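You operate a simulated robot arm through the tools that you are given. There is no shell and no other tool. Be economical: measure what you need, move in short steps, check, and stop when the job is done.

Carry out the task below with a simulated two-armed robot. There is one attempt and no reset: what you move stays moved.

JOB
Take the lid off the jar that says "paprika" on the lid plate of the trough and lay it down there.

Only the result counts: the job must be done as asked and must still hold three seconds after the hand-in. Knocking over, shifting, dropping, spilling or breaking anything else fails it. Lids that push on must go on centred and level and be pressed home; caps that screw on are set level and turned clockwise until they are tight.

ROBOT AND FRAMES
Two 7-joint arms with two-finger parallel grippers on one trunk, on a base that drives. Base frame: it is fixed to the floor where the robot stands at the start and does not move with it; the origin is under the middle of the robot, x ahead of it, y to its left, z up. Readings come in mm, rad, newtons and seconds.
The left shoulder is at the start at [50, 165, 880], the right one opposite. With the tool pointing down near the work surface each hand reaches from about 100 to 680 mm from the robot's upright axis, wherever it stands, measured 20 degrees to its own side. Payload 3.91 kg a hand.
The TCP of each hand is the grasp point between the finger pads, 30 mm short of the fingertips. In the tool frame z runs along the fingers and y along their closing line. The gripper opens to 110 mm. The fingers are 20 mm wide and 10 mm thick; the gripper's body (48 by 112 mm) begins 55 mm behind the TCP.
Orientation is that of the tool frame in the base frame, as a unit quaternion [w, x, y, z]. With the fingers straight down and closing along the base's y, the tool's x points along the base's -x, its y along +y and its z along -z.

CONTROLS
- The arms move only by the tool step_arm. It takes "left_deltas", "right_deltas" or both (then of equal length, played together; a hand with none holds still); each is a list of rows, each an object of numbers (a shift or turn left out is 0, a gripper value left out holds the last): "grip": the opening, from 0 (shut) to 1 (fully open); "x", "y", "z": the shift along the tool's x, y, z in mm; "ax", "ay", "az": the turn, a rotation vector about the tool's x, y, z in rad. In form: [{"grip": .., "x": .., "y": .., "z": .., "ax": .., "ay": .., "az": ..}, ...]. A call has 1 to 10 rows; each row is the pose to reach, as a shift and turn from the pose commanded when the call began, along the tool's axes at that moment. Each row takes 0.2 s and may step no farther than 50 mm and 0.15 rad from the row before; otherwise, or with a gripper value out of range, the whole call is refused. Where a pose cannot be reached the arm comes as near as it can. A force on the tool above 40 N (or 10 N above the force at the start of the call, whichever is more), or a blocked arm, ends the call early, and 0.2 s more pass. Each finger travels about 45 mm/s and halts on what it meets, pressing with about 38 N; the grip force reading is that of the motor and also rises with nothing between the fingers. The clock runs only during rows and for 0.2 s after the last one: add rows that repeat a pose to give the fingers time. The reply holds the time, the measured pose of the TCP, the force on the tool along the base axes, the opening and the grip force, in the units named above and with some noise, with the torque about the TCP (base axes, N m) and any sound that the robot's microphone picked up.
- Cameras (640 x 400 px; columns grow to the right, rows downward): "scene" is now at [91.9, 33.1, 1045.6]; the picture's right is [0.50, -0.87, 0.00], its down [-0.57, -0.33, -0.75] and it looks along [0.65, 0.38, -0.66] (base axes); focal length 291 px, centre (320, 200). "left" rides on the left gripper at [72, -17, -103] in its tool frame; the picture's right is [0.23, 0.97, 0.00], its down [-0.76, 0.18, -0.62] and it looks along [-0.61, 0.14, 0.78] (tool axes); focal length 222 px, centre (320, 200). "right" rides on the right gripper at [72, 17, -103] in its tool frame; the picture's right is [-0.23, 0.97, 0.00], its down [-0.76, -0.18, -0.62] and it looks along [-0.61, -0.14, 0.78] (tool axes); focal length 222 px, centre (320, 200). There is no depth. A picture from a camera that has moved, and an enlarged one, comes with that camera's place and axes in the base frame and with its lens. The place of the scene camera against the robot may be out by one fixed shift of up to 18 mm in any direction.
- snapshot(camera): a new picture of that camera. It takes no simulated time.
- slide_trunk(by): slides the trunk up (or, below 0, down) by that many mm; the arms and the scene camera ride with it, the base frame stays. It gives what a move gives, with no picture.
- steer(legs): drives the robot by 1 to 6 legs, each [ahead, left, turn to the left] in mm, mm and rad, along the robot's own axes; the way and the turn of a leg run together, so that a leg with both is an arc; at most 1500 mm and 3.142 rad a leg. The arms and the cameras ride along, it lands a little off, and it stops where it bumps. It gives what a move gives.
- pan_tilt(pan, tilt): turns the head with the scene camera to pan (to the left, within 1.396 rad either way) and tilt (down, from -0.506 to 1.204), counted from straight ahead of the robot. It gives what a move gives.
- close_up(camera, box): a new picture of the part [left, top, right, bottom] of that camera's present view, enlarged. It takes no simulated time.
- hand_in(): hands the job in; it is judged then, once.

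Go step by step. Nothing tells you exact positions but the pictures and the camera data: compare them with the known pose of the tool, close in by small moves and look again before you grip or let go. The budget is 120 turns and 100 pictures, counting those below and the enlarged ones. Unless the task says otherwise, let go and move clear before handing in, and close with one line.

The tools are called after "Request:" as a command line: name --argument value ..., lists and objects as JSON in quotes. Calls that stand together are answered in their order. step_arm: Moves the arms, as the interface text tells. Its arguments: {"type":"object","properties":{"left_deltas":{"type":"array","items":{"type":"object","properties":{"grip":{"type":"number"},"x":{"type":"number"},"y":{"type":"number"},"z":{"type":"number"},"ax":{"type":"number"},"ay":{"type":"number"},"az":{"type":"number"}}}},"right_deltas":{"type":"array","items":{"type":"object","properties":{"grip":{"type":"number"},"x":{"type":"number"},"y":{"type":"number"},"z":{"type":"number"},"ax":{"type":"number"},"ay":{"type":"number"},"az":{"type":"number"}}}}},"required":[]} The other tools are called the same way: slide_trunk (by) slides the trunk up or down; steer (legs) drives the base; pan_tilt (pan, tilt) turns the head that bears the scene camera; snapshot (camera) takes a picture; close_up (camera, box) takes an enlarged picture of a part of a camera's view; hand_in () hands the job in.

At the start:

```text
clock: 0.0
left_ee_pos: [420.7, 396.9, 828.1]
left_orientation: [0.0, 0.0, 1.0, 0.0]
left_force: [0.3, 1.0, 0.1]
left_wrist_torque: [0.01, -0.02, 0.0]
left_width: 110.1
left_gripper_force: 0.2
right_ee_pos: [481.2, -13.8, 780.9]
right_orientation: [0.0, 0.001, 1.0, 0.001]
right_force: [-0.4, 0.3, -0.2]
right_wrist_torque: [-0.02, 0.01, 0.0]
right_width: 110.0
right_gripper_force: 0.1
trunk travel left (down, up): [-100.0, 403.0]
robot x, y, heading: [-0.7, -2.9, -0.002]
head pan, tilt: [0.524, 0.716]
```

scene: 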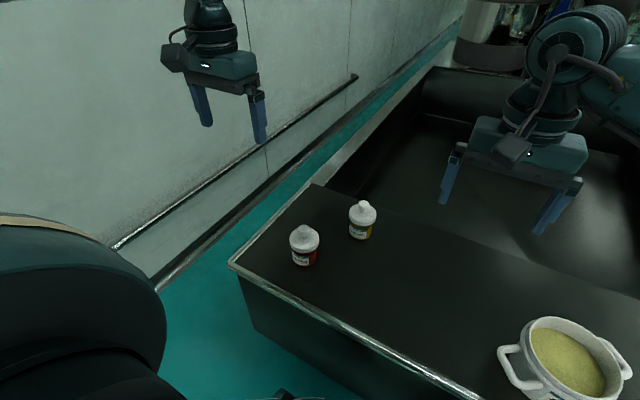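
right: 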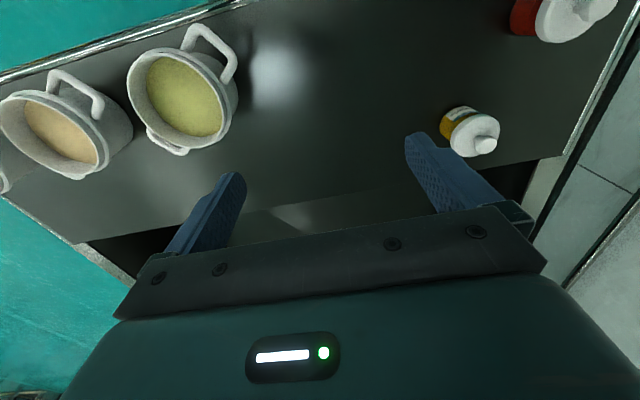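
left: 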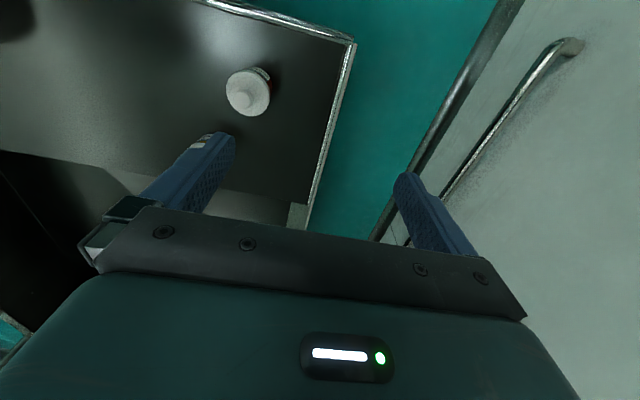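

I see two small white-capped jars (red and yellow label) on a dark plate, and pots to the right. I'll enlarge the jars to read the labels.

Request:
close_up --camera "scene" --box '[270, 180, 400, 280]'

Request:
pan_tilt --pan 0.0 --tilt 0.75

Request:
snapshot --camera "scene"

```text
4.00 times, centred on (335, 230) of scene
camera zoom: at [91.9, 33.1, 1045.6], right [0.5, -0.87, 0.0], down [-0.57, -0.33, -0.75], along [0.65, 0.38, -0.66], focal length 1163 px, centre (260, 80)
```

zoom: 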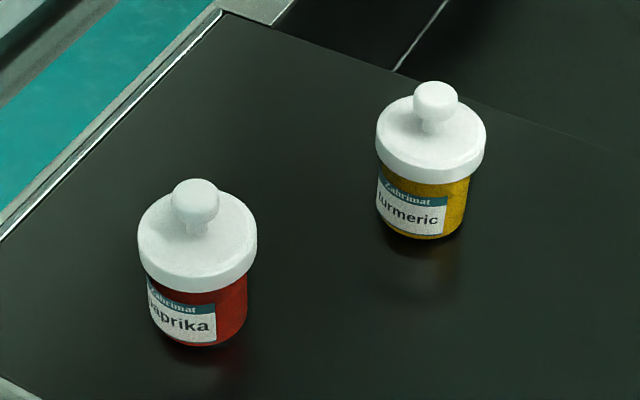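

```text
clock: 0.9
left_ee_pos: [419.1, 397.6, 828.7]
left_orientation: [-0.001, 0.0, 1.0, 0.0]
left_force: [-0.2, 0.2, 0.1]
left_wrist_torque: [-0.03, 0.0, 0.0]
left_width: 110.0
left_gripper_force: 0.2
right_ee_pos: [480.3, -14.1, 781.4]
right_orientation: [0.0, -0.001, 1.0, -0.001]
right_force: [0.0, 0.2, -0.7]
right_wrist_torque: [-0.01, 0.01, 0.03]
right_width: 110.2
right_gripper_force: 0.1
trunk travel left (down, up): [-100.0, 403.0]
robot x, y, heading: [-1.3, -0.3, 0.002]
head pan, tilt: [0.0, 0.75]
```

```text
95 pictures are left
camera scene: at [101.8, -8.9, 1042.7], right [0.0, -1.0, 0.0], down [-0.68, 0.0, -0.73], along [0.73, 0.0, -0.68], focal length 291 px, centre (320, 200)
```

scene: 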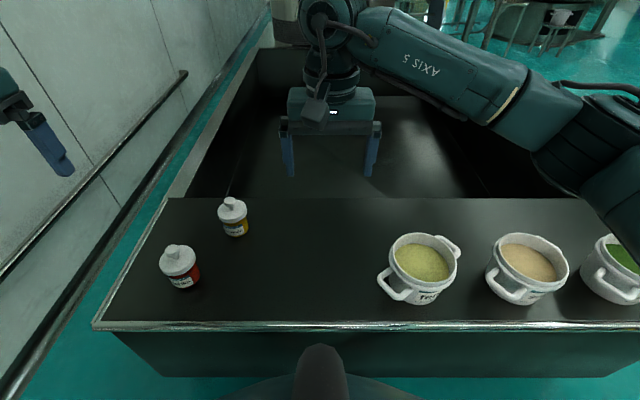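

The red jar is the paprika one, at roughly (455, 287) with its knob top near z 588 and a lid about 66 mm across. I'll bring the left hand above it and look through its wrist camera.

Request:
step_arm --left_deltas '[{"x": -9, "y": -28, "z": 25, "grip": 1}, {"x": -18, "y": -56, "z": 50}, {"x": -27, "y": -84, "z": 75}, {"x": -35, "y": -112, "z": 100}, {"x": -35, "y": -112, "z": 100}]'

Request:
snapshot --camera "left"

Request:
close_up --camera "scene" --box '[100, 140, 300, 320]'

```text
clock: 2.1
left_ee_pos: [454.2, 285.5, 728.2]
left_orientation: [0.0, 0.0, 1.0, 0.0]
left_force: [0.3, 0.6, -1.6]
left_wrist_torque: [0.02, -0.01, 0.0]
left_width: 109.7
left_gripper_force: 0.0
right_ee_pos: [479.7, -14.6, 780.2]
right_orientation: [0.0, 0.0, 1.0, 0.0]
right_force: [-0.5, 0.1, -0.5]
right_wrist_torque: [-0.04, -0.01, 0.02]
right_width: 110.1
right_gripper_force: 0.1
trunk travel left (down, up): [-100.0, 403.0]
robot x, y, heading: [3.0, -3.5, 0.002]
head pan, tilt: [0.0, 0.75]
```

```text
94 pictures are left
camera left: at [382.5, 268.2, 831.8], right [-0.23, 0.97, 0.0], down [0.76, 0.18, 0.62], along [0.61, 0.14, -0.78], focal length 222 px, centre (320, 200)
```

left: 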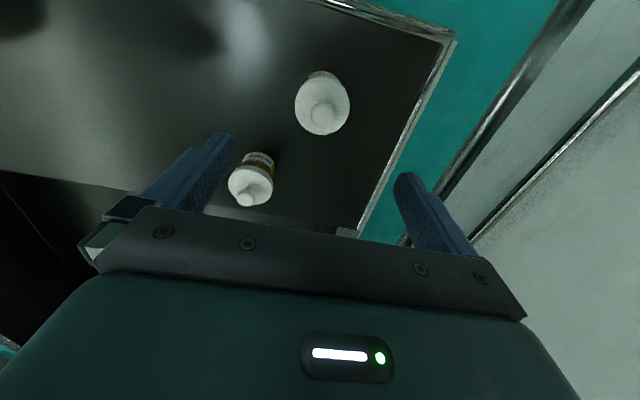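

```text
2.22 times, centred on (200, 230) of scene
camera zoom: at [101.8, -9.0, 1042.7], right [0.0, -1.0, 0.0], down [-0.68, 0.0, -0.73], along [0.73, 0.0, -0.68], focal length 646 px, centre (587, 133)
```

zoom: 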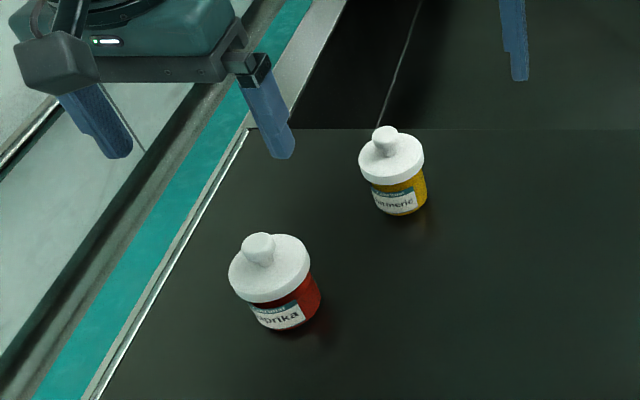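

The wrist camera puts the lid's centre at about (458, 289). I'll correct by a few mm, go lower and enlarge the view.

Request:
step_arm --left_deltas '[{"x": -4, "y": 3, "z": 25}, {"x": -4, "y": 3, "z": 50}, {"x": -4, "y": 3, "z": 70}, {"x": -4, "y": 3, "z": 70}]'

Request:
snapshot --camera "left"

Request:
close_up --camera "scene" --box '[130, 200, 250, 300]'

```text
clock: 3.1
left_ee_pos: [457.8, 288.0, 658.7]
left_orientation: [0.0, 0.001, 1.0, 0.001]
left_force: [0.3, -0.4, -0.7]
left_wrist_torque: [-0.01, 0.0, 0.01]
left_width: 109.8
left_gripper_force: 0.1
right_ee_pos: [480.8, -13.2, 780.1]
right_orientation: [0.001, 0.0, 1.0, 0.0]
right_force: [-0.9, 0.1, -0.5]
right_wrist_torque: [0.03, 0.02, 0.0]
right_width: 109.9
right_gripper_force: 0.1
trunk travel left (down, up): [-100.0, 403.0]
robot x, y, heading: [0.7, -2.0, -0.002]
head pan, tilt: [0.0, 0.75]
```

```text
92 pictures are left
camera left: at [386.2, 271.8, 762.1], right [-0.23, 0.97, 0.0], down [0.76, 0.18, 0.62], along [0.61, 0.14, -0.78], focal length 222 px, centre (320, 200)
```

left: 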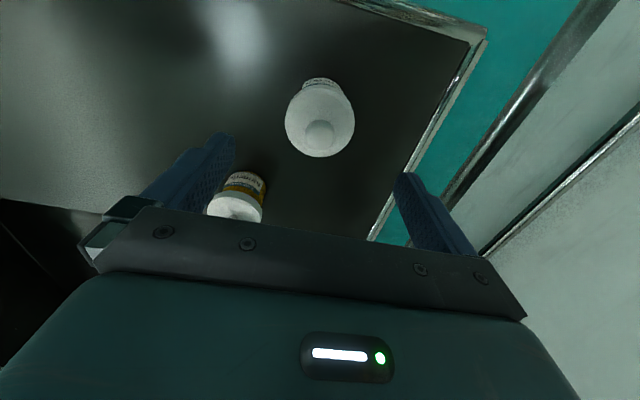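

```text
4.00 times, centred on (190, 250) of scene
camera zoom: at [101.8, -9.0, 1042.7], right [0.0, -1.0, 0.0], down [-0.68, 0.0, -0.73], along [0.73, 0.0, -0.68], focal length 1163 px, centre (840, 0)
```

zoom: 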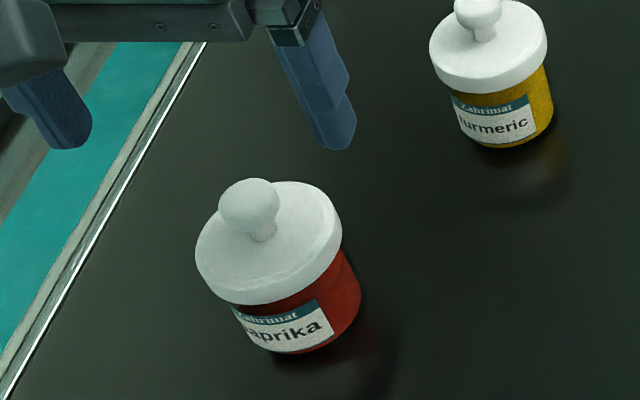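

The lid skirt seems to span about z 537–555, centred near (459, 288.5). I'll lower with open fingers to put the tips beside the skirt and check the height from the side.

Request:
step_arm --left_deltas '[{"x": -1.5, "y": 0.5, "z": 30}, {"x": -1.5, "y": 0.5, "z": 60}, {"x": -1.5, "y": 0.5, "z": 84}, {"x": -1.5, "y": 0.5, "z": 84}]'

Request:
close_up --camera "left" --box '[220, 80, 460, 230]'

Request:
close_up --camera "scene" --box '[130, 200, 250, 300]'

```text
clock: 4.2
left_ee_pos: [460.0, 289.2, 574.1]
left_orientation: [0.0, 0.001, 1.0, 0.001]
left_force: [-0.4, 0.0, 0.3]
left_wrist_torque: [0.01, 0.0, -0.02]
left_width: 110.0
left_gripper_force: 0.1
right_ee_pos: [479.1, -13.2, 780.5]
right_orientation: [0.0, 0.0, 1.0, 0.0]
right_force: [0.4, -0.4, -0.2]
right_wrist_torque: [0.0, 0.0, 0.0]
right_width: 109.8
right_gripper_force: 0.0
trunk travel left (down, up): [-100.0, 403.0]
robot x, y, heading: [-2.5, -2.1, 0.004]
head pan, tilt: [0.0, 0.75]
```

```text
2.67 times, centred on (340, 155) of left
camera zoom: at [388.0, 271.7, 677.8], right [-0.23, 0.97, 0.0], down [0.76, 0.18, 0.62], along [0.61, 0.14, -0.78], focal length 592 px, centre (267, 320)
```

zoom: 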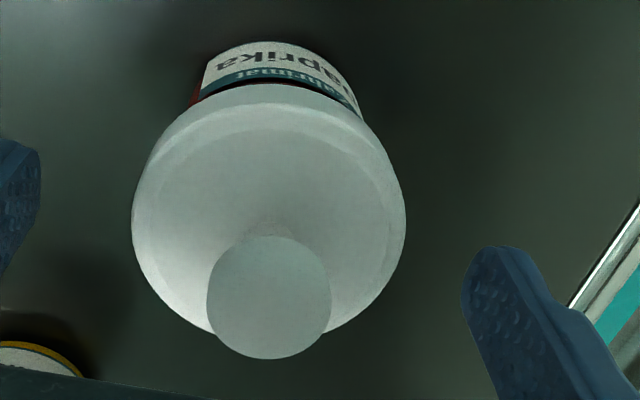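

```text
4.00 times, centred on (190, 250) of scene
camera zoom: at [101.8, -9.0, 1042.7], right [0.0, -1.0, 0.0], down [-0.68, 0.0, -0.73], along [0.73, 0.0, -0.68], focal length 1163 px, centre (840, 0)
```

zoom: 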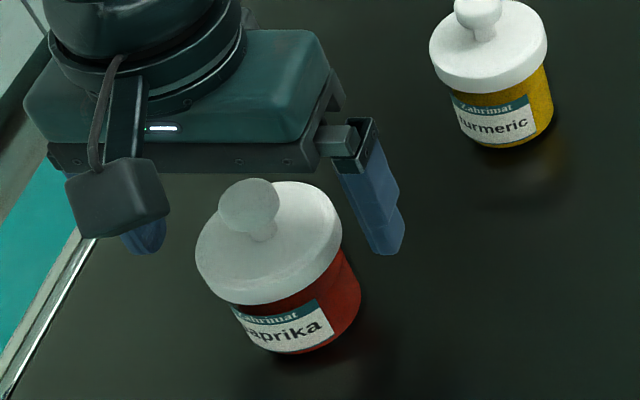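

The hand is centred over the knob within about 1 mm and the tips are level with the upper part of the skirt. I'll lower 5 mm and half-close to check the clearances before gripping.

Request:
step_arm --left_deltas '[{"z": 5, "grip": 0.8}, {"z": 5, "grip": 0.66}, {"z": 5, "grip": 0.66}, {"z": 5, "grip": 0.66}]'

Request:
close_up --camera "left" --box '[220, 80, 460, 230]'

Request:
close_up --camera "scene" --box '[130, 200, 250, 300]'

```text
clock: 5.2
left_ee_pos: [460.9, 289.0, 569.0]
left_orientation: [0.0, 0.0, 1.0, 0.0]
left_force: [0.2, -0.3, -0.4]
left_wrist_torque: [-0.01, -0.02, 0.0]
left_width: 72.6
left_gripper_force: 0.0
right_ee_pos: [480.8, -14.2, 779.3]
right_orientation: [0.0, 0.0, 1.0, 0.0]
right_force: [0.2, 0.1, -0.3]
right_wrist_torque: [-0.02, 0.0, -0.01]
right_width: 109.8
right_gripper_force: 0.0
trunk travel left (down, up): [-100.0, 403.0]
robot x, y, heading: [-1.5, -1.1, -0.001]
head pan, tilt: [0.0, 0.75]
```

```text
2.67 times, centred on (340, 155) of left
camera zoom: at [388.3, 271.7, 672.9], right [-0.23, 0.97, 0.0], down [0.76, 0.18, 0.62], along [0.61, 0.14, -0.78], focal length 592 px, centre (267, 320)
```

zoom: 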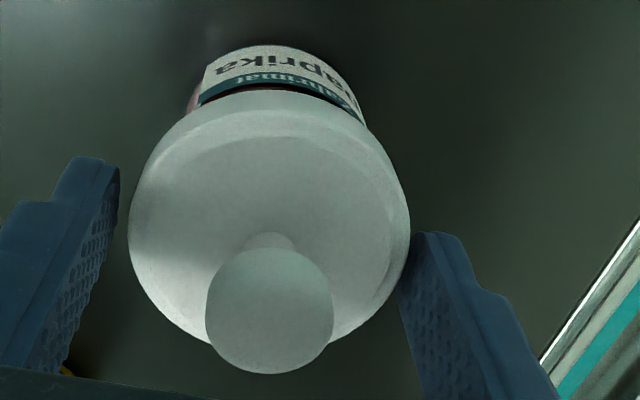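

```text
4.00 times, centred on (190, 250) of scene
camera zoom: at [101.8, -9.0, 1042.7], right [0.0, -1.0, 0.0], down [-0.68, 0.0, -0.73], along [0.73, 0.0, -0.68], focal length 1163 px, centre (840, 0)
```

zoom: 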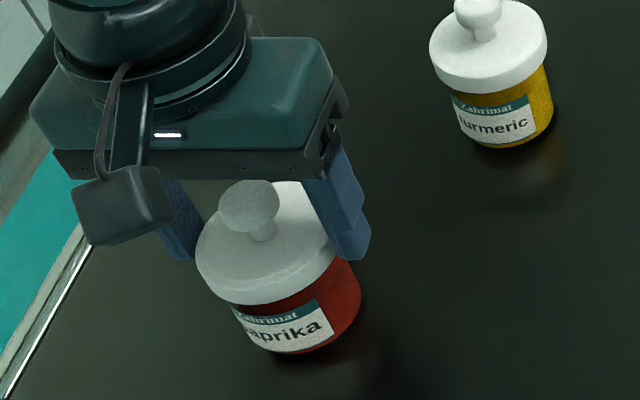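

The gaps look slightly uneven: the lid sits about 1 mm toward +y. I'll shift 1 mm and close on the skirt.

Request:
step_arm --left_deltas '[{"y": 1, "grip": 0.66}, {"y": 1, "grip": 0.6}, {"y": 1, "grip": 0.5}, {"y": 1, "grip": 0.5}, {"y": 1, "grip": 0.5}]'

Request:
close_up --camera "scene" --box '[130, 200, 250, 300]'

```text
clock: 6.3
left_ee_pos: [460.7, 289.7, 569.1]
left_orientation: [0.0, 0.0, 1.0, 0.0]
left_force: [-0.2, 0.2, -0.2]
left_wrist_torque: [0.0, -0.03, 0.03]
left_width: 70.1
left_gripper_force: 37.5
right_ee_pos: [479.5, -14.7, 780.1]
right_orientation: [0.0, 0.0, 1.0, 0.0]
right_force: [-0.2, -0.4, -0.3]
right_wrist_torque: [0.02, 0.0, 0.02]
right_width: 110.2
right_gripper_force: 0.0
trunk travel left (down, up): [-100.0, 403.0]
robot x, y, heading: [3.2, 1.9, 0.002]
head pan, tilt: [0.0, 0.75]
heard: snap
```

```text
4.00 times, centred on (190, 250) of scene
camera zoom: at [101.8, -9.0, 1042.7], right [0.0, -1.0, 0.0], down [-0.68, 0.0, -0.73], along [0.73, 0.0, -0.68], focal length 1163 px, centre (840, 0)
```

zoom: 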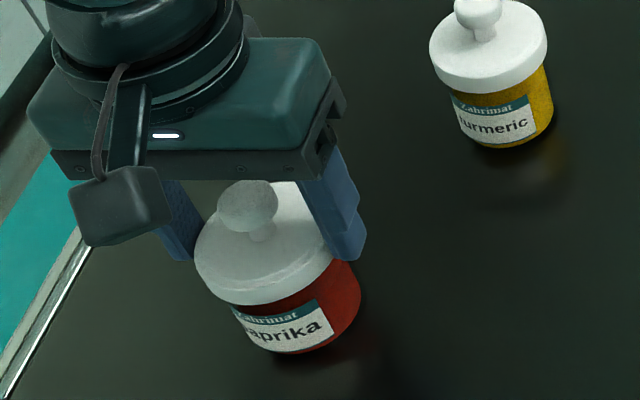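

The grip holds at 70 mm; I heard a snap, though the picture shows no change. I'll lift 4 mm gently and watch the force.

Request:
step_arm --left_deltas '[{"z": -1}, {"z": -2}, {"z": -3}, {"z": -4}, {"z": -4}]'

Request:
close_up --camera "scene" --box '[130, 200, 250, 300]'

Request:
close_up --camera "left" --box '[220, 80, 460, 230]'

```text
clock: 7.5
left_ee_pos: [459.9, 288.6, 573.1]
left_orientation: [0.0, 0.0, 1.0, 0.0]
left_force: [-0.1, -0.5, -0.3]
left_wrist_torque: [0.0, 0.03, 0.0]
left_width: 70.2
left_gripper_force: 37.8
right_ee_pos: [480.4, -13.8, 779.1]
right_orientation: [0.0, 0.0, 1.0, 0.0]
right_force: [0.4, -0.2, -0.5]
right_wrist_torque: [0.04, -0.01, -0.01]
right_width: 109.8
right_gripper_force: 0.1
trunk travel left (down, up): [-100.0, 403.0]
robot x, y, heading: [0.2, 3.6, 0.002]
head pan, tilt: [0.0, 0.75]
```

```text
4.00 times, centred on (190, 250) of scene
camera zoom: at [101.8, -9.0, 1042.7], right [0.0, -1.0, 0.0], down [-0.68, 0.0, -0.73], along [0.73, 0.0, -0.68], focal length 1163 px, centre (840, 0)
```

zoom: 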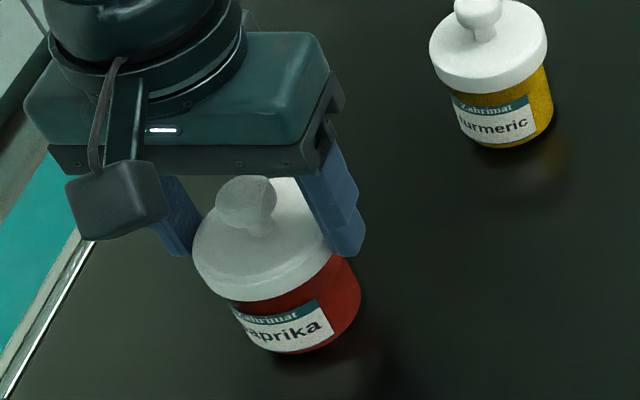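

```text
2.67 times, centred on (340, 155) of left
camera zoom: at [387.8, 272.0, 676.7], right [-0.23, 0.97, 0.0], down [0.76, 0.18, 0.62], along [0.61, 0.14, -0.78], focal length 592 px, centre (267, 320)
```

zoom: 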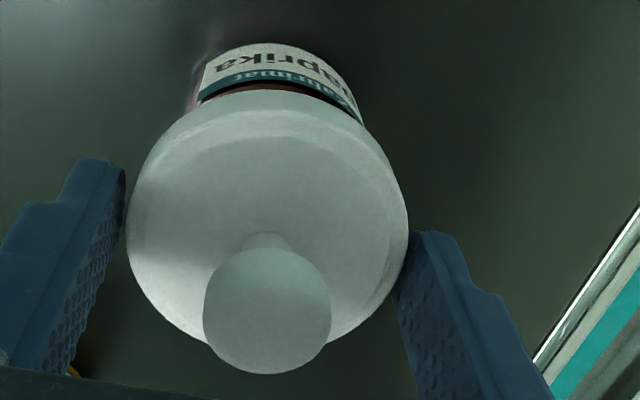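

The lid rises freely and the jar stays put. I'll lift it clear and carry it to a free patch at about (465, 165), well away from both jars.

Request:
step_arm --left_deltas '[{"z": -15}, {"z": -40}, {"z": -75}, {"z": -75, "y": -30}, {"z": -75, "y": -62}, {"z": -75, "y": -94}, {"z": -75, "y": -124}, {"z": -75, "y": -124}]'

Request:
snapshot --camera "scene"

Request:
snapshot --camera "left"

```text
clock: 9.3
left_ee_pos: [458.3, 168.4, 648.3]
left_orientation: [0.0, 0.0, 1.0, 0.0]
left_force: [-0.3, 0.1, 0.3]
left_wrist_torque: [-0.02, -0.03, 0.0]
left_width: 69.8
left_gripper_force: 38.1
left hand out of reach, approached as far as the arm can: row 7, 8
right_ee_pos: [480.4, -14.0, 780.1]
right_orientation: [-0.001, 0.001, 1.0, 0.0]
right_force: [0.8, 0.6, 0.1]
right_wrist_torque: [0.0, 0.02, 0.0]
right_width: 109.9
right_gripper_force: 0.1
trunk travel left (down, up): [-100.0, 403.0]
robot x, y, heading: [0.4, 3.6, 0.001]
head pan, tilt: [0.0, 0.75]
```

```text
83 pictures are left
camera scene: at [101.8, -9.0, 1042.7], right [0.0, -1.0, 0.0], down [-0.68, 0.0, -0.73], along [0.73, 0.0, -0.68], focal length 291 px, centre (320, 200)
```

scene: 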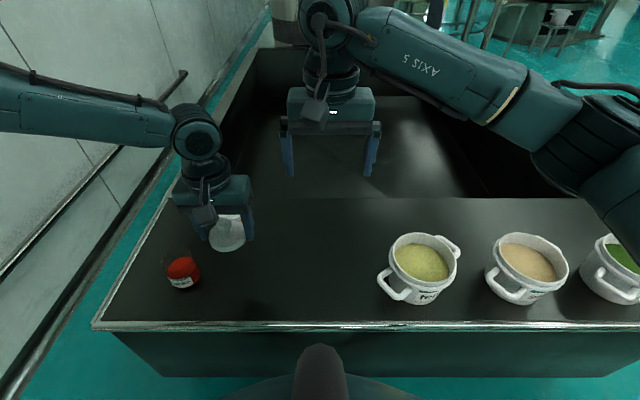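

```text
82 pictures are left
camera left: at [385.9, 152.0, 753.2], right [-0.23, 0.97, 0.0], down [0.76, 0.18, 0.62], along [0.61, 0.14, -0.78], focal length 222 px, centre (320, 200)
```

left: 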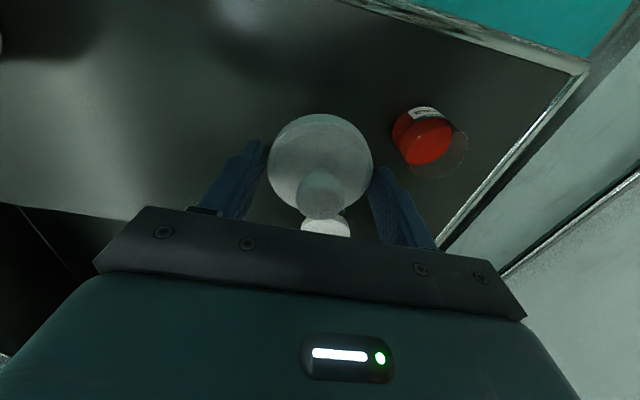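

The jar stands undisturbed with its lid off. I'll move slightly back into reach, to about (435, 180), and lower most of the way.

Request:
step_arm --left_deltas '[{"x": 12, "y": 6, "z": 5}, {"x": 24, "y": 12, "z": 20}, {"x": 24, "y": 12, "z": 50}, {"x": 24, "y": 12, "z": 80}, {"x": 24, "y": 12, "z": 105}, {"x": 24, "y": 12, "z": 115}, {"x": 24, "y": 12, "z": 115}]'

Request:
close_up --camera "scene" --box '[130, 190, 290, 310]'

```text
clock: 10.9
left_ee_pos: [416.6, 206.6, 573.8]
left_orientation: [0.001, 0.0, 1.0, 0.0]
left_force: [0.4, -0.9, -0.4]
left_wrist_torque: [0.01, 0.05, 0.02]
left_width: 69.9
left_gripper_force: 38.3
left hand out of reach, approached as far as the arm can: row 3, 4, 5, 6, 7
right_ee_pos: [479.7, -14.3, 779.4]
right_orientation: [0.0, 0.0, 1.0, -0.001]
right_force: [0.1, 0.1, 0.2]
right_wrist_torque: [0.01, 0.03, -0.01]
right_width: 109.9
right_gripper_force: 0.1
trunk travel left (down, up): [-100.0, 403.0]
robot x, y, heading: [-2.0, 0.7, 0.001]
head pan, tilt: [0.0, 0.75]
```

```text
3.33 times, centred on (210, 250) of scene
camera zoom: at [101.8, -9.0, 1042.7], right [0.0, -1.0, 0.0], down [-0.68, 0.0, -0.73], along [0.73, 0.0, -0.68], focal length 969 px, centre (687, 33)
```

zoom: 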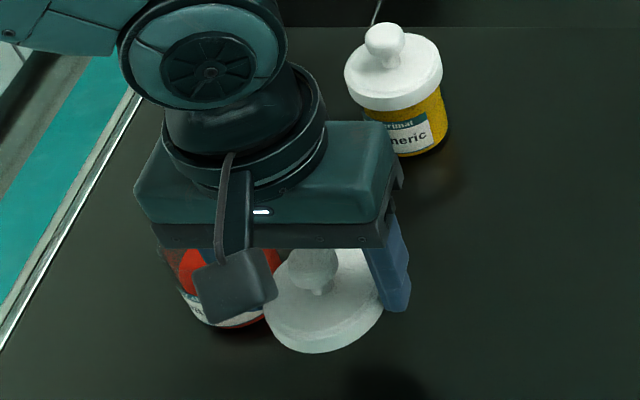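

The arm can't get low this far inward, so I'll go back up and use the free spot on the far left instead, about (530, 340).

Request:
step_arm --left_deltas '[{"z": -40}, {"z": -75}, {"z": -75}]'

```text
clock: 11.8
left_ee_pos: [419.2, 207.0, 650.5]
left_orientation: [0.0, 0.0, 1.0, 0.0]
left_force: [0.7, 0.1, -0.5]
left_wrist_torque: [0.03, -0.04, 0.02]
left_width: 70.0
left_gripper_force: 37.8
right_ee_pos: [480.5, -13.9, 780.3]
right_orientation: [-0.001, 0.0, 1.0, 0.0]
right_force: [1.0, 0.2, -0.5]
right_wrist_torque: [0.02, 0.01, 0.01]
right_width: 110.1
right_gripper_force: 0.0
trunk travel left (down, up): [-100.0, 403.0]
robot x, y, heading: [-0.8, -1.0, 0.001]
head pan, tilt: [0.0, 0.75]
```

Request:
step_arm --left_deltas '[{"x": -25, "y": 30}, {"x": -50, "y": 60}, {"x": -75, "y": 90}, {"x": -100, "y": 120}, {"x": -112, "y": 133}, {"x": -112, "y": 133}]'

Request:
snapshot --camera "left"

Request:
snapshot --camera "scene"

```text
clock: 13.2
left_ee_pos: [530.9, 341.4, 649.8]
left_orientation: [0.001, 0.0, 1.0, 0.0]
left_force: [0.2, -0.3, -0.5]
left_wrist_torque: [0.01, -0.02, 0.0]
left_width: 69.8
left_gripper_force: 38.3
right_ee_pos: [480.0, -13.9, 780.9]
right_orientation: [0.0, 0.0, 1.0, -0.001]
right_force: [-0.4, -0.5, 0.3]
right_wrist_torque: [-0.02, 0.0, 0.01]
right_width: 110.1
right_gripper_force: 0.0
trunk travel left (down, up): [-100.0, 403.0]
robot x, y, heading: [1.3, 2.4, -0.001]
head pan, tilt: [0.0, 0.75]
```

```text
80 pictures are left
camera left: at [460.5, 325.8, 753.6], right [-0.23, 0.97, 0.0], down [0.76, 0.18, 0.62], along [0.61, 0.14, -0.78], focal length 222 px, centre (320, 200)
```

left: 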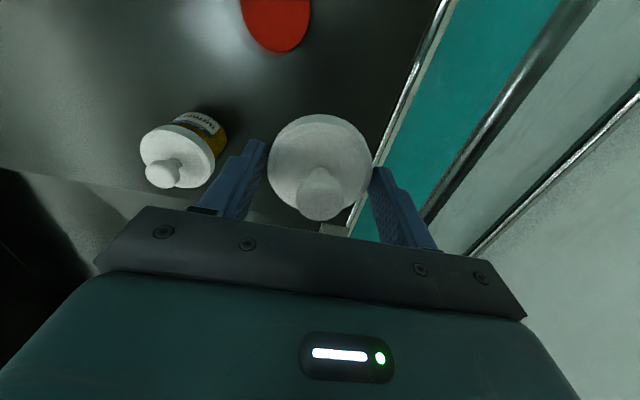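

```text
79 pictures are left
camera scene: at [101.8, -9.0, 1042.7], right [0.0, -1.0, 0.0], down [-0.68, 0.0, -0.73], along [0.73, 0.0, -0.68], focal length 291 px, centre (320, 200)
```

scene: 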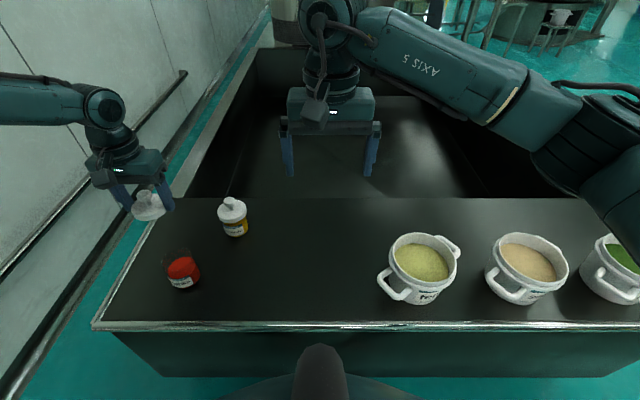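

The spot below is clear: about 45 mm from the rim beyond the fingers, and well off both jars. I'll lower most of the way.

Request:
step_arm --left_deltas '[{"y": -3, "z": 30}, {"y": -3, "z": 60}, {"y": -3, "z": 90}, {"y": -3, "z": 115}, {"y": -3, "z": 123}, {"y": -3, "z": 123}]'

Request:
close_up --camera "scene" --box '[90, 160, 250, 280]'

Request:
snapshot --camera "left"

```text
clock: 14.6
left_ee_pos: [504.3, 346.3, 564.6]
left_orientation: [0.0, 0.0, 1.0, 0.0]
left_force: [-0.8, -0.3, 0.4]
left_wrist_torque: [-0.03, 0.02, 0.0]
left_width: 70.1
left_gripper_force: 38.2
left hand out of reach, approached as far as the arm can: row 3, 4, 5, 6
right_ee_pos: [479.9, -13.2, 779.7]
right_orientation: [0.0, 0.0, 1.0, 0.0]
right_force: [0.0, 0.1, -0.2]
right_wrist_torque: [-0.02, 0.03, 0.04]
right_width: 110.1
right_gripper_force: 0.0
trunk travel left (down, up): [-100.0, 403.0]
robot x, y, heading: [0.1, -0.0, 0.001]
head pan, tilt: [0.0, 0.75]
```

```text
3.33 times, centred on (170, 220) of scene
camera zoom: at [101.8, -9.0, 1042.7], right [0.0, -1.0, 0.0], down [-0.68, 0.0, -0.73], along [0.73, 0.0, -0.68], focal length 969 px, centre (820, 133)
```

zoom: 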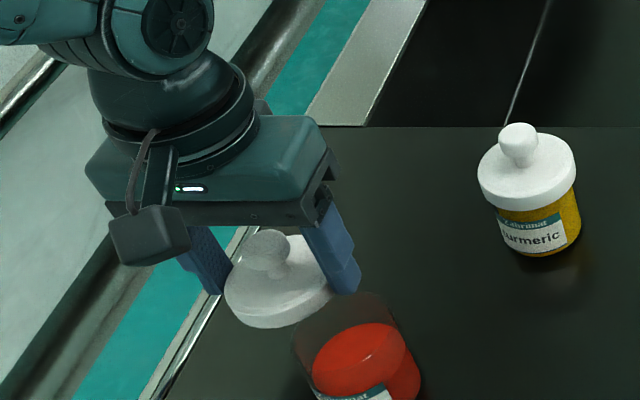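

```text
77 pictures are left
camera left: at [433.1, 329.2, 668.3], right [-0.23, 0.97, 0.0], down [0.76, 0.18, 0.62], along [0.61, 0.14, -0.78], focal length 222 px, centre (320, 200)
```

left: 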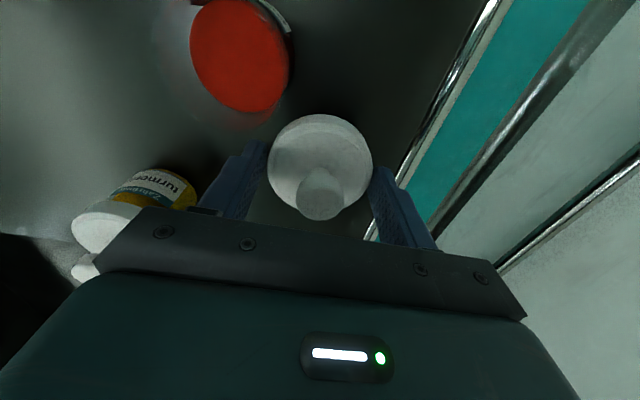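

The arm is at its reach limit at this trunk height. I'll raise the hand, then slide the trunk down 80 mm so the low pose is in reach.

Request:
step_arm --left_deltas '[{"z": -40}, {"z": -80}, {"z": -90, "x": -20, "y": -4}, {"z": -90, "x": -20, "y": -4}]'

Request:
slide_trunk --by -80

```text
clock: 15.6
left_ee_pos: [526.7, 341.6, 653.9]
left_orientation: [0.0, 0.0, 1.0, 0.0]
left_force: [-0.6, -1.2, -0.4]
left_wrist_torque: [0.0, 0.03, 0.02]
left_width: 70.0
left_gripper_force: 38.0
right_ee_pos: [480.2, -12.7, 780.6]
right_orientation: [-0.001, 0.0, 1.0, 0.001]
right_force: [0.5, -0.3, 0.2]
right_wrist_torque: [-0.06, 0.04, 0.02]
right_width: 110.2
right_gripper_force: 0.1
trunk travel left (down, up): [-100.0, 403.0]
robot x, y, heading: [-0.7, -0.9, -0.001]
head pan, tilt: [0.0, 0.75]
```

```text
clock: 16.7
left_ee_pos: [525.2, 342.3, 575.1]
left_orientation: [0.0, 0.0, 1.0, 0.0]
left_force: [0.4, 0.8, 0.0]
left_wrist_torque: [0.03, 0.0, -0.02]
left_width: 70.1
left_gripper_force: 37.7
right_ee_pos: [481.2, -12.7, 700.5]
right_orientation: [0.0, 0.0, 1.0, 0.0]
right_force: [-0.4, 0.0, 0.1]
right_wrist_torque: [-0.01, 0.02, -0.03]
right_width: 110.0
right_gripper_force: 0.0
trunk travel left (down, up): [-20.0, 483.0]
robot x, y, heading: [-0.7, -0.7, 0.002]
head pan, tilt: [0.0, 0.75]
```

Now the hand is at (525, 342, 575). I'll lower to about z 525, still above contact.

Request:
step_arm --left_deltas '[{"z": 15}, {"z": 30}, {"z": 45}, {"z": 50}, {"z": 50}]'

Request:
snapshot --camera "scene"

Request:
snapshot --camera "left"

```text
clock: 17.9
left_ee_pos: [526.2, 339.4, 524.2]
left_orientation: [0.0, 0.0, 1.0, 0.0]
left_force: [0.2, 0.6, -0.8]
left_wrist_torque: [0.0, -0.01, 0.02]
left_width: 70.1
left_gripper_force: 38.1
right_ee_pos: [479.9, -14.1, 700.2]
right_orientation: [0.0, 0.0, 1.0, 0.001]
right_force: [-0.6, 0.8, 0.5]
right_wrist_torque: [0.04, 0.0, 0.01]
right_width: 110.0
right_gripper_force: 0.1
trunk travel left (down, up): [-20.0, 483.0]
robot x, y, heading: [1.2, 0.6, 0.001]
head pan, tilt: [0.0, 0.75]
```

```text
76 pictures are left
camera scene: at [101.8, -9.0, 962.7], right [0.0, -1.0, 0.0], down [-0.68, 0.0, -0.73], along [0.73, 0.0, -0.68], focal length 291 px, centre (320, 200)
```

scene: 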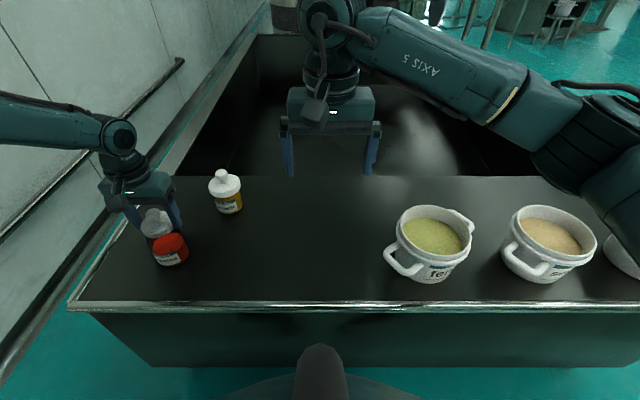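

```text
75 pictures are left
camera left: at [454.0, 323.6, 628.2], right [-0.23, 0.97, 0.0], down [0.76, 0.18, 0.62], along [0.61, 0.14, -0.78], focal length 222 px, centre (320, 200)
```

left: 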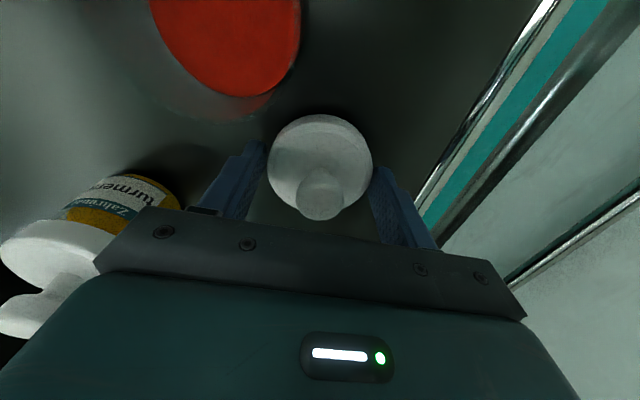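

Clear all round. Now I'll lower in fine steps and watch for contact.

Request:
step_arm --left_deltas '[{"z": 3}, {"z": 5}, {"z": 7}, {"z": 7}]'

Request:
close_up --camera "scene" --box '[110, 180, 210, 270]'

```text
clock: 18.9
left_ee_pos: [525.8, 341.5, 517.9]
left_orientation: [0.0, 0.0, 1.0, 0.0]
left_force: [0.4, -0.1, -0.3]
left_wrist_torque: [-0.01, 0.01, 0.0]
left_width: 69.9
left_gripper_force: 38.4
right_ee_pos: [480.6, -13.1, 700.9]
right_orientation: [0.0, 0.0, 1.0, 0.0]
right_force: [0.4, 0.1, 1.1]
right_wrist_torque: [0.03, -0.01, 0.0]
right_width: 110.0
right_gripper_force: 0.1
trunk travel left (down, up): [-20.0, 483.0]
robot x, y, heading: [0.7, -1.4, 0.001]
head pan, tilt: [0.0, 0.75]
```

```text
4.44 times, centred on (160, 225) of scene
camera zoom: at [101.8, -9.0, 962.7], right [0.0, -1.0, 0.0], down [-0.68, 0.0, -0.73], along [0.73, 0.0, -0.68], focal length 1292 px, centre (1031, 89)
```

zoom: 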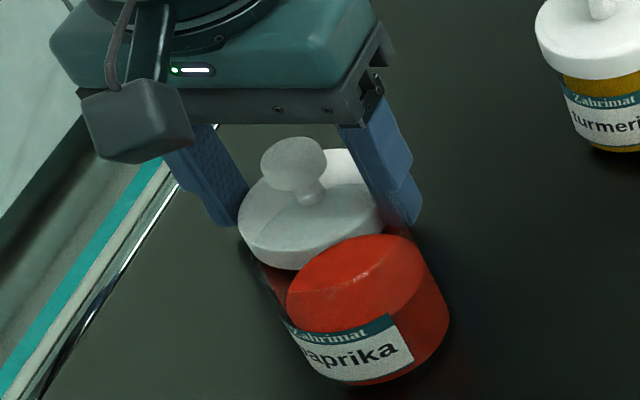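

Request:
step_arm --left_deltas '[{"z": 1}, {"z": 2}, {"z": 3}, {"z": 4}, {"z": 4}]'

```text
clock: 20.1
left_ee_pos: [526.3, 341.5, 512.9]
left_orientation: [0.0, 0.0, 1.0, 0.0]
left_force: [0.3, -0.5, -1.2]
left_wrist_torque: [-0.01, 0.01, 0.02]
left_width: 70.3
left_gripper_force: 38.0
right_ee_pos: [480.2, -13.7, 700.2]
right_orientation: [0.0, -0.001, 1.0, 0.0]
right_force: [-0.2, 0.6, -0.4]
right_wrist_torque: [0.04, 0.03, 0.02]
right_width: 110.2
right_gripper_force: 0.1
trunk travel left (down, up): [-20.0, 483.0]
robot x, y, heading: [-4.1, -1.9, 0.001]
head pan, tilt: [0.0, 0.75]
```

Request:
step_arm --left_deltas '[{"z": 0.7}, {"z": 1.4}, {"z": 1.4}]'

Request:
close_up --camera "left" --box '[220, 80, 460, 230]'

Request:
close_up --camera "scene" --box '[110, 180, 210, 270]'

```text
clock: 20.9
left_ee_pos: [525.9, 341.9, 511.6]
left_orientation: [0.0, 0.001, 1.0, 0.0]
left_force: [-0.2, -1.1, -0.5]
left_wrist_torque: [0.03, 0.03, -0.04]
left_width: 70.0
left_gripper_force: 38.0
right_ee_pos: [479.9, -14.3, 699.4]
right_orientation: [0.0, 0.0, 1.0, 0.0]
right_force: [-0.7, 0.1, -0.3]
right_wrist_torque: [0.0, -0.01, -0.01]
right_width: 110.3
right_gripper_force: 0.1
trunk travel left (down, up): [-20.0, 483.0]
robot x, y, heading: [-1.9, -0.3, -0.004]
head pan, tilt: [0.0, 0.75]
```

```text
2.67 times, centred on (340, 155) of left
camera zoom: at [453.6, 324.7, 615.0], right [-0.23, 0.97, 0.0], down [0.76, 0.18, 0.62], along [0.61, 0.14, -0.78], focal length 592 px, centre (267, 320)
```

zoom: 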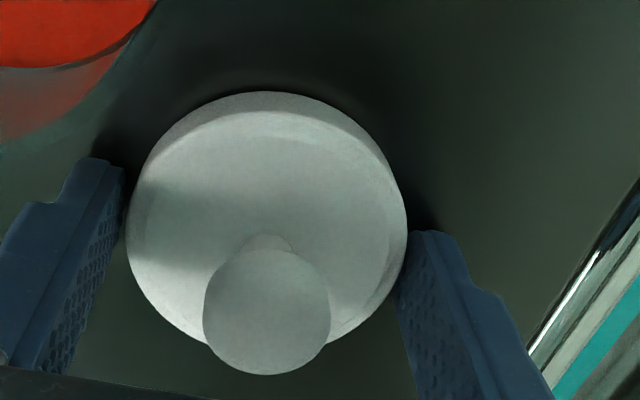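

```text
4.44 times, centred on (160, 225) of scene
camera zoom: at [101.8, -9.0, 962.7], right [0.0, -1.0, 0.0], down [-0.68, 0.0, -0.73], along [0.73, 0.0, -0.68], focal length 1292 px, centre (1031, 89)
```

zoom: 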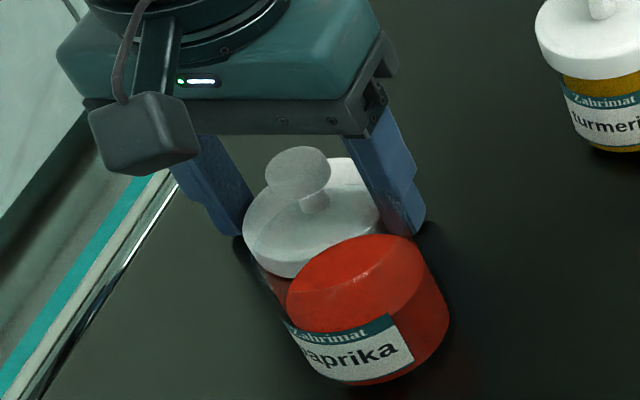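

Contact shadows are closing in but no force yet; I'll continue with smaller steps.

Request:
step_arm --left_deltas '[{"z": 0.5}, {"z": 1}, {"z": 1.5}, {"z": 1.5}]'

```text
clock: 21.9
left_ee_pos: [525.9, 343.0, 509.7]
left_orientation: [0.0, -0.001, 1.0, 0.001]
left_force: [-0.6, -0.1, 1.1]
left_wrist_torque: [-0.08, -0.02, -0.02]
left_width: 70.1
left_gripper_force: 37.4
right_ee_pos: [479.9, -15.4, 701.6]
right_orientation: [0.0, 0.0, 1.0, 0.0]
right_force: [-0.5, -0.4, 0.2]
right_wrist_torque: [0.0, 0.01, 0.0]
right_width: 110.1
right_gripper_force: 0.0
trunk travel left (down, up): [-20.0, 483.0]
robot x, y, heading: [-1.6, -2.8, -0.002]
head pan, tilt: [0.0, 0.75]
```

Request:
step_arm --left_deltas '[{"z": 0.5}, {"z": 1}, {"z": 1}]'

Request:
close_up --camera "scene" --box '[120, 200, 190, 250]'

```text
clock: 22.7
left_ee_pos: [525.2, 341.3, 509.8]
left_orientation: [0.0, 0.0, 1.0, 0.0]
left_force: [-4.4, 0.9, 10.3]
left_wrist_torque: [-0.26, 0.25, -0.18]
left_width: 70.0
left_gripper_force: 38.2
right_ee_pos: [480.7, -13.7, 700.8]
right_orientation: [0.0, 0.0, 1.0, 0.0]
right_force: [-0.2, 0.6, -0.5]
right_wrist_torque: [0.02, -0.02, 0.03]
right_width: 109.9
right_gripper_force: 0.1
trunk travel left (down, up): [-20.0, 483.0]
robot x, y, heading: [-1.1, -0.8, -0.003]
head pan, tilt: [0.0, 0.75]
```

```text
8.00 times, centred on (155, 225) of scene
camera zoom: at [101.0, -9.3, 962.9], right [0.0, -1.0, 0.0], down [-0.68, 0.0, -0.73], along [0.73, 0.0, -0.68], focal length 2326 px, centre (1640, 0)
```

zoom: 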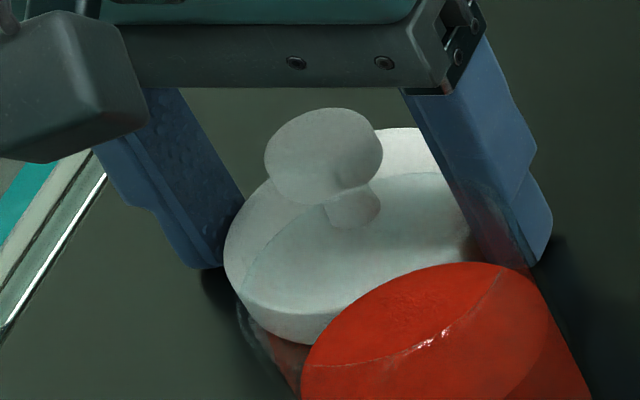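

Contact with the plate is felt (10 N). I'll ease off about 1 mm, then open the fingers.

Request:
step_arm --left_deltas '[{"z": -0.8}, {"z": -0.8, "grip": 0.68}, {"z": -0.8, "grip": 0.72}, {"z": -0.8, "grip": 0.8}, {"z": -0.8, "grip": 0.88}, {"z": -0.8, "grip": 0.88}]'

Request:
close_up --camera "left" --box '[180, 60, 500, 260]'

Request:
close_up --camera "scene" --box '[110, 180, 210, 270]'

```text
clock: 24.1
left_ee_pos: [527.5, 342.4, 510.2]
left_orientation: [0.001, -0.001, 1.0, -0.001]
left_force: [1.5, -1.3, 5.2]
left_wrist_torque: [-0.29, 0.02, 0.01]
left_width: 97.4
left_gripper_force: 0.2
right_ee_pos: [480.1, -13.8, 700.4]
right_orientation: [0.0, 0.0, 1.0, 0.0]
right_force: [0.1, -1.2, 0.4]
right_wrist_torque: [0.0, 0.02, -0.04]
right_width: 110.1
right_gripper_force: 0.1
trunk travel left (down, up): [-20.0, 483.0]
robot x, y, heading: [-4.1, -1.9, 0.002]
head pan, tilt: [0.0, 0.75]
```

```text
2.00 times, centred on (340, 160) of left
camera zoom: at [454.4, 324.9, 613.7], right [-0.23, 0.97, 0.0], down [0.76, 0.18, 0.62], along [0.61, 0.14, -0.78], focal length 444 px, centre (280, 280)
```

zoom: 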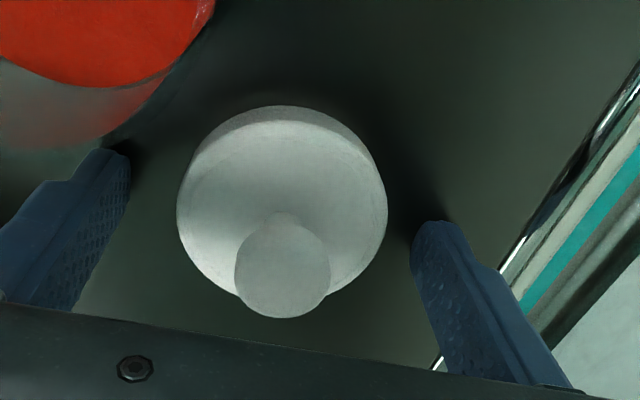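

```text
4.44 times, centred on (160, 225) of scene
camera zoom: at [101.6, -9.2, 962.7], right [0.0, -1.0, 0.0], down [-0.68, 0.0, -0.73], along [0.73, 0.0, -0.68], focal length 1292 px, centre (1031, 89)
```

zoom: 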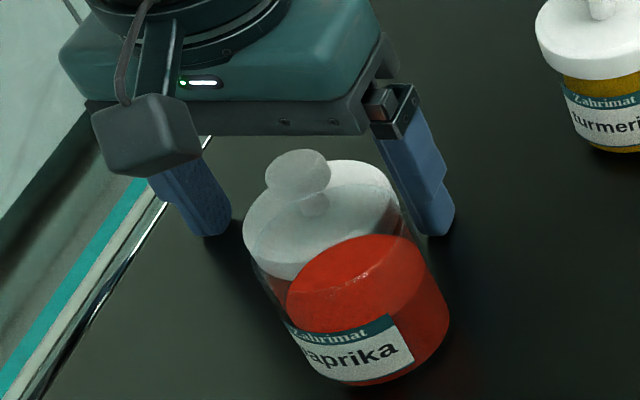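

The lid lies flat on the plate and the fingers are open. I'll lift straight up and clear.

Request:
step_arm --left_deltas '[{"z": -3}, {"z": -20}, {"z": -55}, {"z": -100}, {"z": -140}, {"z": -150}, {"z": -150}]'

Request:
snapshot --camera "left"

Request:
snapshot --camera "scene"

Request:
close_up --camera "scene" --box '[110, 160, 250, 270]'

```text
clock: 25.7
left_ee_pos: [525.9, 340.4, 660.3]
left_orientation: [0.0, 0.0, 1.0, 0.0]
left_force: [-0.2, -0.1, 0.0]
left_wrist_torque: [0.0, 0.01, 0.0]
left_width: 96.6
left_gripper_force: 0.1
right_ee_pos: [480.6, -13.7, 699.8]
right_orientation: [0.0, -0.001, 1.0, 0.0]
right_force: [-0.4, 0.8, 0.2]
right_wrist_torque: [0.0, 0.02, 0.02]
right_width: 110.1
right_gripper_force: 0.2
trunk travel left (down, up): [-20.0, 483.0]
robot x, y, heading: [-1.3, 1.9, -0.002]
head pan, tilt: [0.0, 0.75]
```

```text
68 pictures are left
camera left: at [453.5, 323.6, 764.4], right [-0.23, 0.97, 0.0], down [0.76, 0.18, 0.62], along [0.61, 0.14, -0.78], focal length 222 px, centre (320, 200)
```

left: 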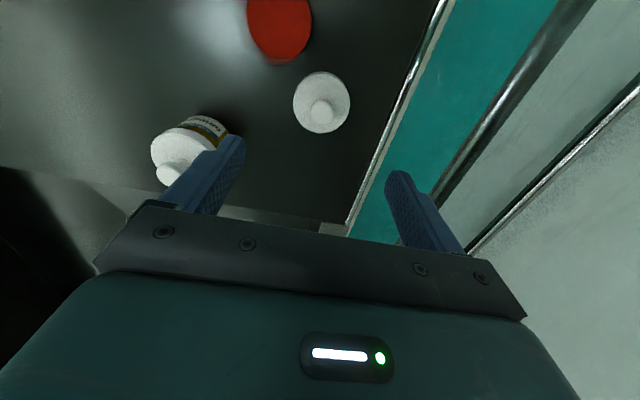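

```text
67 pictures are left
camera scene: at [101.8, -9.0, 962.7], right [0.0, -1.0, 0.0], down [-0.68, 0.0, -0.73], along [0.73, 0.0, -0.68], focal length 291 px, centre (320, 200)
```

scene: 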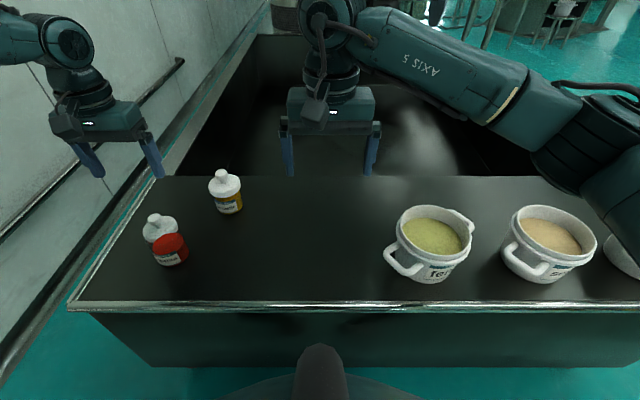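

```text
3.64 times, centred on (180, 215) of scene
camera zoom: at [101.8, -9.0, 962.7], right [0.0, -1.0, 0.0], down [-0.68, 0.0, -0.73], along [0.73, 0.0, -0.68], focal length 1057 px, centre (829, 146)
```

zoom: 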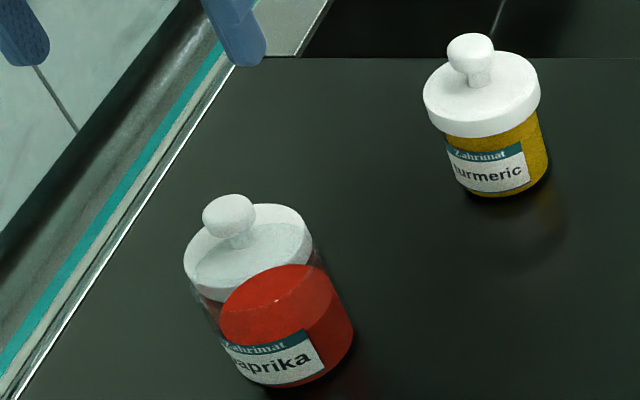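

The lid lies flat on the plate behind the open paprika jar, both jars stand where they were, and the hand is clear. I'm handing in.

Request:
hand_in

```text
The job is handed in.
```

The paprika jar's lid is off and lying flat on the trough's lid plate, and I saw nothing else moved. There was one unexplained "snap" sound as the gripper closed on the lid, but the pictures show no damage.
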